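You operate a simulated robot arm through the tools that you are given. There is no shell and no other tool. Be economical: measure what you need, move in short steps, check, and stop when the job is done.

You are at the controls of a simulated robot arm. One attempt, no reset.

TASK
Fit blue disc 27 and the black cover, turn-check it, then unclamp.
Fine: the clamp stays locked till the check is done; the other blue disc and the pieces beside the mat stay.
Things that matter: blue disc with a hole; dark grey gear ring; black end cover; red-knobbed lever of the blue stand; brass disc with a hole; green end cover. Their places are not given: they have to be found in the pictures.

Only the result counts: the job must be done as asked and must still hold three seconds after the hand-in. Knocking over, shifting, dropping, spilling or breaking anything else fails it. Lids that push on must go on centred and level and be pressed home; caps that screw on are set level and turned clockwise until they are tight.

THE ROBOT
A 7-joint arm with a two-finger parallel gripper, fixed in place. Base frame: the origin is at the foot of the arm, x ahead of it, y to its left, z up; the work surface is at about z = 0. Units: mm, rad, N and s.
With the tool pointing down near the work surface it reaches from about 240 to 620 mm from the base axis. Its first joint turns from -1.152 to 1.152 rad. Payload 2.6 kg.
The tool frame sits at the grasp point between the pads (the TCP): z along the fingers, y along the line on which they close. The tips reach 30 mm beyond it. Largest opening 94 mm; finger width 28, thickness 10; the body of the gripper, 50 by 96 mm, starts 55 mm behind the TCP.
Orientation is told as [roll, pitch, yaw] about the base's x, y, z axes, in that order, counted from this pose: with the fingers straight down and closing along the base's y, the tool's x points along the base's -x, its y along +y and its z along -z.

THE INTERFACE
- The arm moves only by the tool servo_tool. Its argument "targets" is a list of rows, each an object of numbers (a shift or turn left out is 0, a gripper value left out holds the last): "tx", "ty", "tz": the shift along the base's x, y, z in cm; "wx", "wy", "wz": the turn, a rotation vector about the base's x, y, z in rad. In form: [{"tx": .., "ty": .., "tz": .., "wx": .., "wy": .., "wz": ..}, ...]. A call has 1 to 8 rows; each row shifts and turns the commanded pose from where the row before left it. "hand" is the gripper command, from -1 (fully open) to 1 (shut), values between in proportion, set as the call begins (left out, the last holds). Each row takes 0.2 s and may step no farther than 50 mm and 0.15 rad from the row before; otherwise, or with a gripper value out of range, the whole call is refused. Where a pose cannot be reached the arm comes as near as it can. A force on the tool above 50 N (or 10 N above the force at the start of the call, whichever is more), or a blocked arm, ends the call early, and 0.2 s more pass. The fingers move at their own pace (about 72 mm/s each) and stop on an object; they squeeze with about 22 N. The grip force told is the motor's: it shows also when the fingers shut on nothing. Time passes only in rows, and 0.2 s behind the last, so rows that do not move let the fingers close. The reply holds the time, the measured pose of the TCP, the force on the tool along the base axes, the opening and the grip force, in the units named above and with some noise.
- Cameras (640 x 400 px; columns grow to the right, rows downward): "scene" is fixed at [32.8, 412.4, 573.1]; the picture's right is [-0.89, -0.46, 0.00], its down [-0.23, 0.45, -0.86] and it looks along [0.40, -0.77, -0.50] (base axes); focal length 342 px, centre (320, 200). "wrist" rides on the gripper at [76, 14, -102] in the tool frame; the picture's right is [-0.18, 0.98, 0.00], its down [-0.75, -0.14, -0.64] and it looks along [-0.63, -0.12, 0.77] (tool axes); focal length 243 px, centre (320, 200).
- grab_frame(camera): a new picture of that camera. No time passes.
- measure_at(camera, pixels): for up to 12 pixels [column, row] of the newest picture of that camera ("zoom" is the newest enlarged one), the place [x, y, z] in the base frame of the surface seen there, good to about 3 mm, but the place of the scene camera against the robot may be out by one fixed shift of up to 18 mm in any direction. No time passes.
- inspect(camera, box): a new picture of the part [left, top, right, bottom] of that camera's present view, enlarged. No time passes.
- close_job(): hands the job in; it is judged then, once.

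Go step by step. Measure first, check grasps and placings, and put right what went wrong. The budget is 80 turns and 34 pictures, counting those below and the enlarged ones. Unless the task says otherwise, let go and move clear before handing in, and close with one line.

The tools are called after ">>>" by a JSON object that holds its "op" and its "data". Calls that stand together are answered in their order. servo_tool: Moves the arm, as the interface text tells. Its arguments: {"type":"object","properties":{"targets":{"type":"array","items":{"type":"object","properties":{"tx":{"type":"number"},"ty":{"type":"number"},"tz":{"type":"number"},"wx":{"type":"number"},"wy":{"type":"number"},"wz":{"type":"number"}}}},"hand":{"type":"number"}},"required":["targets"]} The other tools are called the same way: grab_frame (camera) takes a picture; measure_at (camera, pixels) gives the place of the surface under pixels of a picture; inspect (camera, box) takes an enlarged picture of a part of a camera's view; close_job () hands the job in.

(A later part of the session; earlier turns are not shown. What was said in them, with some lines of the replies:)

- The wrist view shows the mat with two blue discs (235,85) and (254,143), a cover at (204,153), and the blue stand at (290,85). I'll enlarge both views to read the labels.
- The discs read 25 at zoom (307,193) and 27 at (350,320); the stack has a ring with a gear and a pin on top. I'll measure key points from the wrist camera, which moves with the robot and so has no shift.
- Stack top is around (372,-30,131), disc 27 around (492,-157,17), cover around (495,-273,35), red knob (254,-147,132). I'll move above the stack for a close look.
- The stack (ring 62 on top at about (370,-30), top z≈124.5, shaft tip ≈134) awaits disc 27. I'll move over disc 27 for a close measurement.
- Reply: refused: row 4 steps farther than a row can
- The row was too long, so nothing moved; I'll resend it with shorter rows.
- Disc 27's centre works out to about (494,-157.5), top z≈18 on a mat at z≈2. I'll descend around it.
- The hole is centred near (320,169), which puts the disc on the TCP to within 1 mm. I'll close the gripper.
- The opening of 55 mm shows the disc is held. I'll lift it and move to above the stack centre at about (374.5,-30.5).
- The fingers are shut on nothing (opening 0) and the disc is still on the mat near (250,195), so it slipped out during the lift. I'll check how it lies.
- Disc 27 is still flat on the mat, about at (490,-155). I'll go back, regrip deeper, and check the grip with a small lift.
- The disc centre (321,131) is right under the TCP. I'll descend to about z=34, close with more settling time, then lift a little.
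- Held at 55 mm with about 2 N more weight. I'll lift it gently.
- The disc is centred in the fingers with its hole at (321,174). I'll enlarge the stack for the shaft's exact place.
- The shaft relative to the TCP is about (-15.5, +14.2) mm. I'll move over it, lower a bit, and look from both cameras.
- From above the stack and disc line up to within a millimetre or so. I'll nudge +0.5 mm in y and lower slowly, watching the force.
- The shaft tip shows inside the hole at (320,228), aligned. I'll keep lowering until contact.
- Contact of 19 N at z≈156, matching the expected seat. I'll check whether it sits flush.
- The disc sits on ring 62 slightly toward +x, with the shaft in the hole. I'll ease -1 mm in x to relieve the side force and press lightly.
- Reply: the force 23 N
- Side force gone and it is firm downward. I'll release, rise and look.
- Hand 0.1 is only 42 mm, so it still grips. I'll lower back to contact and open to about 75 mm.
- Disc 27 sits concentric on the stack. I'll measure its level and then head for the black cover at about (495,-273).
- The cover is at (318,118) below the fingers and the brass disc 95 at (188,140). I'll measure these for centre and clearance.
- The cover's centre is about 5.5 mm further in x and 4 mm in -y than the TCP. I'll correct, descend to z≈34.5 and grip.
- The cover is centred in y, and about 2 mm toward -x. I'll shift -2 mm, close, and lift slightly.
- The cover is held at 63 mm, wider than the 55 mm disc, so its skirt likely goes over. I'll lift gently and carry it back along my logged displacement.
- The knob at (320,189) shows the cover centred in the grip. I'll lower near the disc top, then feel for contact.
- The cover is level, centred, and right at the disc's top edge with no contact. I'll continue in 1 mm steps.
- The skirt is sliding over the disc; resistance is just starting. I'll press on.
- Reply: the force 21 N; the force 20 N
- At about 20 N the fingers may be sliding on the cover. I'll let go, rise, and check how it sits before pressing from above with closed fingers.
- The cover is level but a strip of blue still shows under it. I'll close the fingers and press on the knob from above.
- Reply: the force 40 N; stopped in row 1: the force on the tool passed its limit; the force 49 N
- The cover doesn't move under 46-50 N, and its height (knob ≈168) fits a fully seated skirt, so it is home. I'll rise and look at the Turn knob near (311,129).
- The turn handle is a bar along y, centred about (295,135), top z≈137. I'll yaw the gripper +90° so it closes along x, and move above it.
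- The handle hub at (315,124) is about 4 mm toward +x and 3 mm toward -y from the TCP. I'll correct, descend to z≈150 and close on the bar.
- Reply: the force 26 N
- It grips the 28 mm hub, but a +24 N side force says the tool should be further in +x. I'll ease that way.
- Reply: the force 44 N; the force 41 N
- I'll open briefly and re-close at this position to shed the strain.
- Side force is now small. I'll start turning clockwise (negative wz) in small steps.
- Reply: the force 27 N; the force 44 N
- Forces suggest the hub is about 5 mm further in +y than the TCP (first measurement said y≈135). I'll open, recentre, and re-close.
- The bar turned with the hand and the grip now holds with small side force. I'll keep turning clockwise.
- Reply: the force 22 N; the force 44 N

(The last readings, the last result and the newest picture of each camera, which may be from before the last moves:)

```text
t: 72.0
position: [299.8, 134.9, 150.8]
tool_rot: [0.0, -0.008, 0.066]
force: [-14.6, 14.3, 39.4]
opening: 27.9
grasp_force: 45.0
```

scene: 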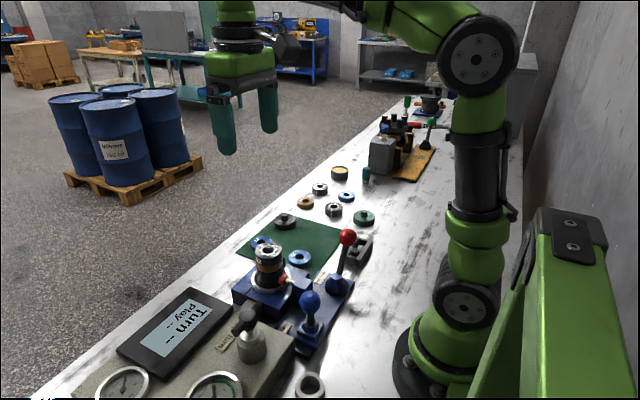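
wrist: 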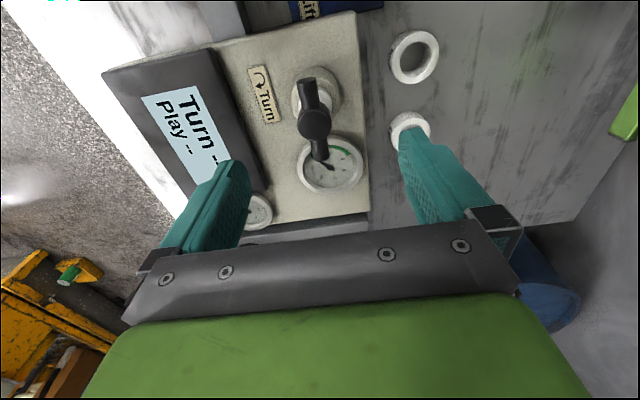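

>>> {"op": "servo_tool", "data": {"targets": [{"tx": -0.07, "ty": 0.08, "tz": 0.2}, {"wz": -0.1}, {"wz": -0.1}, {}]}}

>>> {"op": "inspect", "data": {"camera": "scene", "box": [90, 200, 310, 390]}}

```text
t: 73.0
position: [299.4, 135.4, 150.1]
tool_rot: [0.0, -0.005, -0.131]
force: [20.3, 26.2, -27.2]
opening: 27.6
grasp_force: 44.8
```

```text
2.11 times, centred on (200, 295) of scene
```

zoom: 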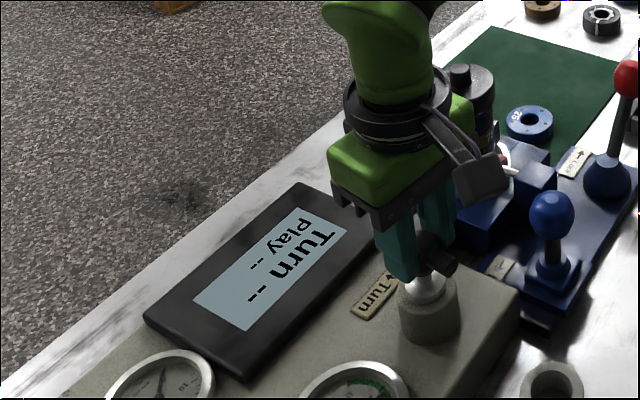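

The bar now points along x and the display still shows "--", so I'll turn further clockwise.

>>> {"op": "servo_tool", "data": {"targets": [{"tx": 0.06, "ty": 0.1, "tz": -0.1}, {"wz": -0.1}, {"wz": -0.1}, {"wz": -0.1}, {"wz": -0.1}, {}]}}

>>> {"op": "servo_tool", "data": {"targets": [{"wz": -0.1}, {"wz": -0.1}, {"wz": -0.1}, {"wz": -0.1}, {}]}}

```text
t: 74.4
position: [299.3, 135.7, 149.5]
tool_rot: [0.0, -0.007, -0.533]
force: [23.2, 8.4, -30.7]
opening: 27.9
grasp_force: 45.2
```

```text
t: 75.6
position: [299.6, 136.4, 150.1]
tool_rot: [-0.002, -0.008, -0.936]
force: [4.9, -13.9, -12.6]
opening: 27.7
grasp_force: 45.3
```

>>> {"op": "servo_tool", "data": {"targets": [{"ty": -0.06}, {"wz": -0.1}, {"wz": -0.1}, {"wz": -0.1}, {"wz": -0.1}, {}]}}

>>> {"op": "servo_tool", "data": {"targets": [{"wz": -0.1}, {"wz": -0.1}, {"wz": -0.1}, {}]}}

```text
t: 77.0
position: [298.2, 134.7, 150.8]
tool_rot: [0.004, -0.006, -1.33]
force: [26.6, -4.3, -34.5]
opening: 27.6
grasp_force: 45.2
```

```text
t: 78.0
position: [299.8, 139.1, 149.9]
tool_rot: [0.003, -0.002, -1.632]
force: [18.3, 6.5, -7.0]
opening: 26.9
grasp_force: 45.2
```

About half a turn (3.2 rad) done. I'll continue clockwise as far as the wrist allows before spending a picture.

>>> {"op": "servo_tool", "data": {"targets": [{"tx": 0.05, "ty": 0.02}, {"wz": -0.1}, {"wz": -0.1}, {"wz": -0.1}, {"wz": -0.1}, {}]}}

>>> {"op": "servo_tool", "data": {"targets": [{"wz": -0.1}, {"wz": -0.1}, {"wz": -0.1}, {"wz": -0.1}, {}]}}

```text
t: 79.4
position: [299.5, 136.9, 150.5]
tool_rot: [0.0, -0.007, -2.029]
force: [9.7, 6.7, -3.4]
opening: 38.8
grasp_force: 44.7
```

```text
t: 80.2
position: [303.0, 141.2, 150.9]
tool_rot: [0.008, 0.009, -2.305]
force: [1.1, 6.8, -2.8]
opening: 49.2
grasp_force: 45.4
stopped in row 4: the force on the tool passed its limit (the readings are from after the stop); the commanded pose is now the measured one
```

The opening grew to 49 mm: the handle has met its end stop and the fingers rode onto the bar. I'll open and look at the display.

>>> {"op": "servo_tool", "data": {"hand": -1, "targets": [{}, {}, {}]}}

>>> {"op": "inspect", "data": {"camera": "scene", "box": [90, 200, 390, 390]}}

```text
t: 81.0
position: [301.6, 140.6, 151.2]
tool_rot: [0.004, 0.007, -2.32]
force: [0.3, 0.2, 0.6]
opening: 93.9
grasp_force: 0.1
```

```text
2.11 times, centred on (240, 295) of scene
```

zoom: 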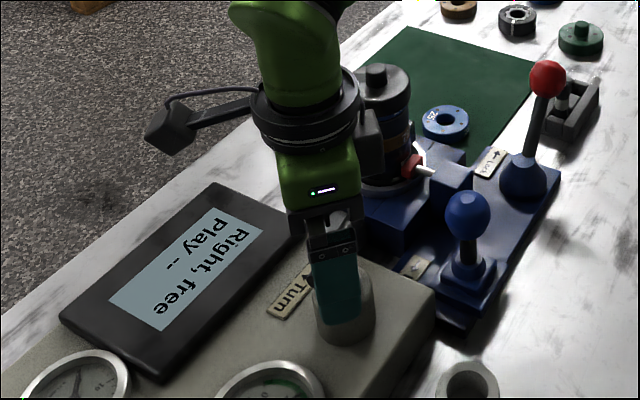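

The display now reads "Right, free", so the turn check is done; next is the red lever. I'll measure the lever and its surroundings in this picture.

>>> {"op": "measure_at", "data": {"camera": "zoom", "pixels": [[548, 64], [534, 78], [562, 78], [548, 94], [548, 78], [535, 125], [522, 170], [560, 100], [595, 85], [570, 130], [467, 195], [545, 185]]}}

>>> {"op": "servo_tool", "data": {"targets": [{"tz": 3}, {"tz": 4}, {"tz": 4}, {"wz": 0.15}, {"wz": 0.15}, {"wz": 0.15}, {"wz": 0.15}, {"wz": 0.15}]}}

```text
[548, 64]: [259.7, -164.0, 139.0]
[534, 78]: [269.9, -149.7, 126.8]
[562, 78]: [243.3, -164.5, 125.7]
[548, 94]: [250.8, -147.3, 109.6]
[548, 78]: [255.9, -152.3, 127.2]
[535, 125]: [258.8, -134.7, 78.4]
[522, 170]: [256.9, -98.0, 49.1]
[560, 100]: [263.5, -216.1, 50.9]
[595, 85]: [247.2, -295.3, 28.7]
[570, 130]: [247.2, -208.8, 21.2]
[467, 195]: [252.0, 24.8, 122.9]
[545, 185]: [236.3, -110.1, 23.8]
```

```text
t: 82.8
position: [302.6, 140.1, 259.8]
tool_rot: [0.003, 0.007, -1.567]
force: [0.3, 0.4, -0.3]
opening: 93.8
grasp_force: 0.0
```

Combining the views, the red ball's centre is near (251.5,-154,119.5), leaned to the Lock side (-y). I'll move above it and use a picture to align.

>>> {"op": "servo_tool", "data": {"targets": [{"tx": -0.7, "ty": -4.2}, {"tx": -0.7, "ty": -4.2}, {"tx": -0.7, "ty": -4.2}, {"tx": -0.7, "ty": -4.2}, {"tx": -0.7, "ty": -4.2}, {"tx": -0.8, "ty": -4.2}, {"tx": -0.8, "ty": -4.2}, {}]}}

>>> {"op": "servo_tool", "data": {"targets": [{"tz": -3}, {"tz": -3}, {"tz": -1}, {}]}}

>>> {"op": "grab_frame", "data": {"camera": "wrist"}}

```text
t: 84.7
position: [256.6, -153.7, 261.3]
tool_rot: [0.004, 0.006, -1.568]
force: [-0.8, 0.4, -0.1]
opening: 94.1
grasp_force: 0.0
```

```text
t: 85.7
position: [252.0, -152.4, 189.3]
tool_rot: [0.003, 0.009, -1.57]
force: [-0.4, -0.9, 0.3]
opening: 94.0
grasp_force: 0.0
```

```text
0 pictures are left
```

wrist: 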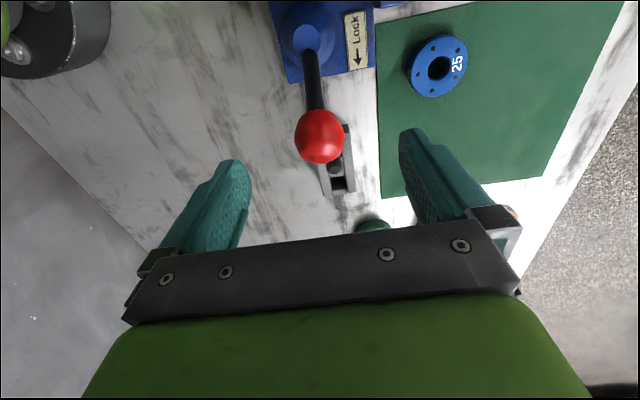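

The ball at (320,136) is within about 2 mm of the TCP axis. I'll measure the lever's line to get the swing arc.

>>> {"op": "measure_at", "data": {"camera": "wrist", "pixels": [[320, 125], [320, 136], [298, 136], [342, 136], [320, 150], [313, 100], [310, 75], [308, 55], [307, 35], [303, 20], [285, 50], [357, 60]]}}

```text
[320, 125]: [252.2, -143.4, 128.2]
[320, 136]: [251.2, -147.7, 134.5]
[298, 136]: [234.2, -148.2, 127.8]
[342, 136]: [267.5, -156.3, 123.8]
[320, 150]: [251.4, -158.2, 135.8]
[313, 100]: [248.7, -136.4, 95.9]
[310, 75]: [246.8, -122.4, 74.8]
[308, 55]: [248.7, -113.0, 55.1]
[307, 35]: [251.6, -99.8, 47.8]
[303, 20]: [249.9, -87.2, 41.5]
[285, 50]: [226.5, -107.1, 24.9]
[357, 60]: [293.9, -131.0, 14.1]
```

Ball centre ≈ (251,-154,120), pivot ≈ (y -105, z 30), radius ≈ 103 mm. I'll descend around the ball and grip it.

>>> {"op": "servo_tool", "data": {"targets": [{"tx": -0.05, "ty": -0.15, "tz": -2}, {"tz": -2}, {"tz": -2}, {"tz": -0.9}, {}]}}

>>> {"op": "servo_tool", "data": {"hand": 1, "targets": [{}, {}, {}, {}]}}

```text
t: 86.8
position: [253.9, -156.2, 121.7]
tool_rot: [0.003, 0.007, -1.571]
force: [0.3, -0.7, -0.2]
opening: 93.7
grasp_force: 0.1
```

```text
t: 87.8
position: [250.8, -156.3, 120.9]
tool_rot: [-0.004, 0.009, -1.577]
force: [-37.8, -5.4, 12.1]
opening: 41.4
grasp_force: 44.8
```

Ball gripped (41 mm), with a side force to -x; I'll ease -x 2 mm.

>>> {"op": "servo_tool", "data": {"targets": [{"tx": -0.2, "tz": -0.2}, {}]}}

```text
t: 88.4
position: [250.2, -155.8, 120.4]
tool_rot: [0.005, 0.007, -1.572]
force: [-3.5, 1.8, 5.8]
opening: 41.1
grasp_force: 45.2
stopped in row 2: the force on the tool passed its limit (the readings are from after the stop); the commanded pose is now the measured one
```

The grip is relaxed now. I'll swing the lever toward +y along the arc in small steps.

>>> {"op": "servo_tool", "data": {"targets": [{"ty": 0.5, "tz": 0.25}, {"ty": 0.5, "tz": 0.22}, {"ty": 0.5, "tz": 0.2}, {}]}}

```text
t: 89.4
position: [250.7, -142.9, 128.6]
tool_rot: [0.007, 0.0, -1.57]
force: [-18.5, -29.4, 33.4]
opening: 40.7
grasp_force: 44.7
```

Force is mostly radial outward, so the arc is a bit higher; I'll raise slightly and continue.

>>> {"op": "servo_tool", "data": {"targets": [{"tx": -0.08, "ty": -0.05, "tz": 0.2}, {"ty": 0.5, "tz": 0.22}, {"ty": 0.5, "tz": 0.2}, {}]}}

```text
t: 90.4
position: [250.5, -133.5, 134.2]
tool_rot: [0.004, 0.006, -1.568]
force: [-2.1, -14.8, 4.8]
opening: 40.5
grasp_force: 45.1
```

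>>> {"op": "servo_tool", "data": {"targets": [{"ty": 0.5, "tz": 0.15}, {"ty": 0.5, "tz": 0.12}, {"ty": 0.5, "tz": 0.1}, {"ty": 0.5, "tz": 0.05}, {}]}}

```text
t: 91.6
position: [249.8, -114.2, 140.2]
tool_rot: [0.009, 0.002, -1.572]
force: [-1.2, -14.1, 24.2]
opening: 40.5
grasp_force: 44.6
```

>>> {"op": "servo_tool", "data": {"targets": [{"ty": 0.5, "tz": 0.12}, {"ty": 0.5, "tz": 0.02}, {"ty": 0.5, "tz": 0}, {"ty": 0.5, "tz": -0.03}, {}]}}

```text
t: 92.7
position: [250.0, -97.9, 142.5]
tool_rot: [0.015, -0.007, -1.574]
force: [-1.3, -6.8, -2.0]
opening: 40.3
grasp_force: 45.2
stopped in row 5: the force on the tool passed its limit (the readings are from after the stop); the commanded pose is now the measured one
```

A force limit tripped near y=-98; I'll try a gentle further push to tell whether this is the end stop.

>>> {"op": "servo_tool", "data": {"targets": [{"ty": 0.2}, {"ty": 0.1}, {}]}}

```text
t: 93.5
position: [248.8, -99.7, 140.6]
tool_rot: [0.015, -0.015, -1.573]
force: [1.0, -40.7, -6.7]
opening: 40.4
grasp_force: 45.4
```

Pure y resistance of 41 N with no motion: that looks like the end stop at upright. One slightly harder push to confirm.

>>> {"op": "servo_tool", "data": {"targets": [{"ty": 0.08}, {}]}}

>>> {"op": "servo_tool", "data": {"targets": [{"ty": -0.2}, {}]}}

>>> {"op": "measure_at", "data": {"camera": "wrist", "pixels": [[320, 136]]}}

```text
t: 94.1
position: [249.6, -97.5, 142.4]
tool_rot: [0.017, -0.016, -1.57]
force: [9.1, -44.7, -9.0]
opening: 40.3
grasp_force: 45.1
```

```text
t: 94.7
position: [251.0, -97.2, 141.4]
tool_rot: [0.014, -0.012, -1.57]
force: [-5.3, -29.4, 11.9]
opening: 40.3
grasp_force: 45.2
```

```text
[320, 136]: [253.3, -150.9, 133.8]
```

One last firm push to the force limit to make sure it is fully over.

>>> {"op": "servo_tool", "data": {"targets": [{"ty": 0.2}, {"ty": 0.15, "tz": -0.03}, {"ty": 0.1}, {}]}}

```text
t: 95.4
position: [250.5, -97.9, 141.4]
tool_rot: [0.016, -0.019, -1.574]
force: [0.8, -6.8, -1.3]
opening: 40.3
grasp_force: 45.6
stopped in row 3: the force on the tool passed its limit (the readings are from after the stop); the commanded pose is now the measured one
```

It stops at the same y≈-98 again, so the lever is at its end stop. I'll release and rise straight up.

>>> {"op": "servo_tool", "data": {"hand": -1, "targets": [{}, {}, {}, {"tz": 2}, {"tz": 3}, {"tz": 4}, {"tz": 4}, {}]}}

```text
t: 97.2
position: [250.7, -96.9, 271.9]
tool_rot: [0.015, -0.018, -1.575]
force: [0.0, -0.8, -0.5]
opening: 94.0
grasp_force: 0.0
```

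The hand is clear with no load on it, the lever was left at its end stop, and no pictures remain, so I'm handing in.

>>> {"op": "close_job", "data": {}}

```text
The job is handed in.
```

The job is handed in: disc 27 and the black cover are fitted, the turn check reads "Right, free", and I then swung the clamp lever from Lock to its end stop. I had no pictures left to see the lever after letting go, so I judged the unclamping by feel. On the first lift disc 27 slipped from the fingers, but it stayed flat on the mat and I regripped it.
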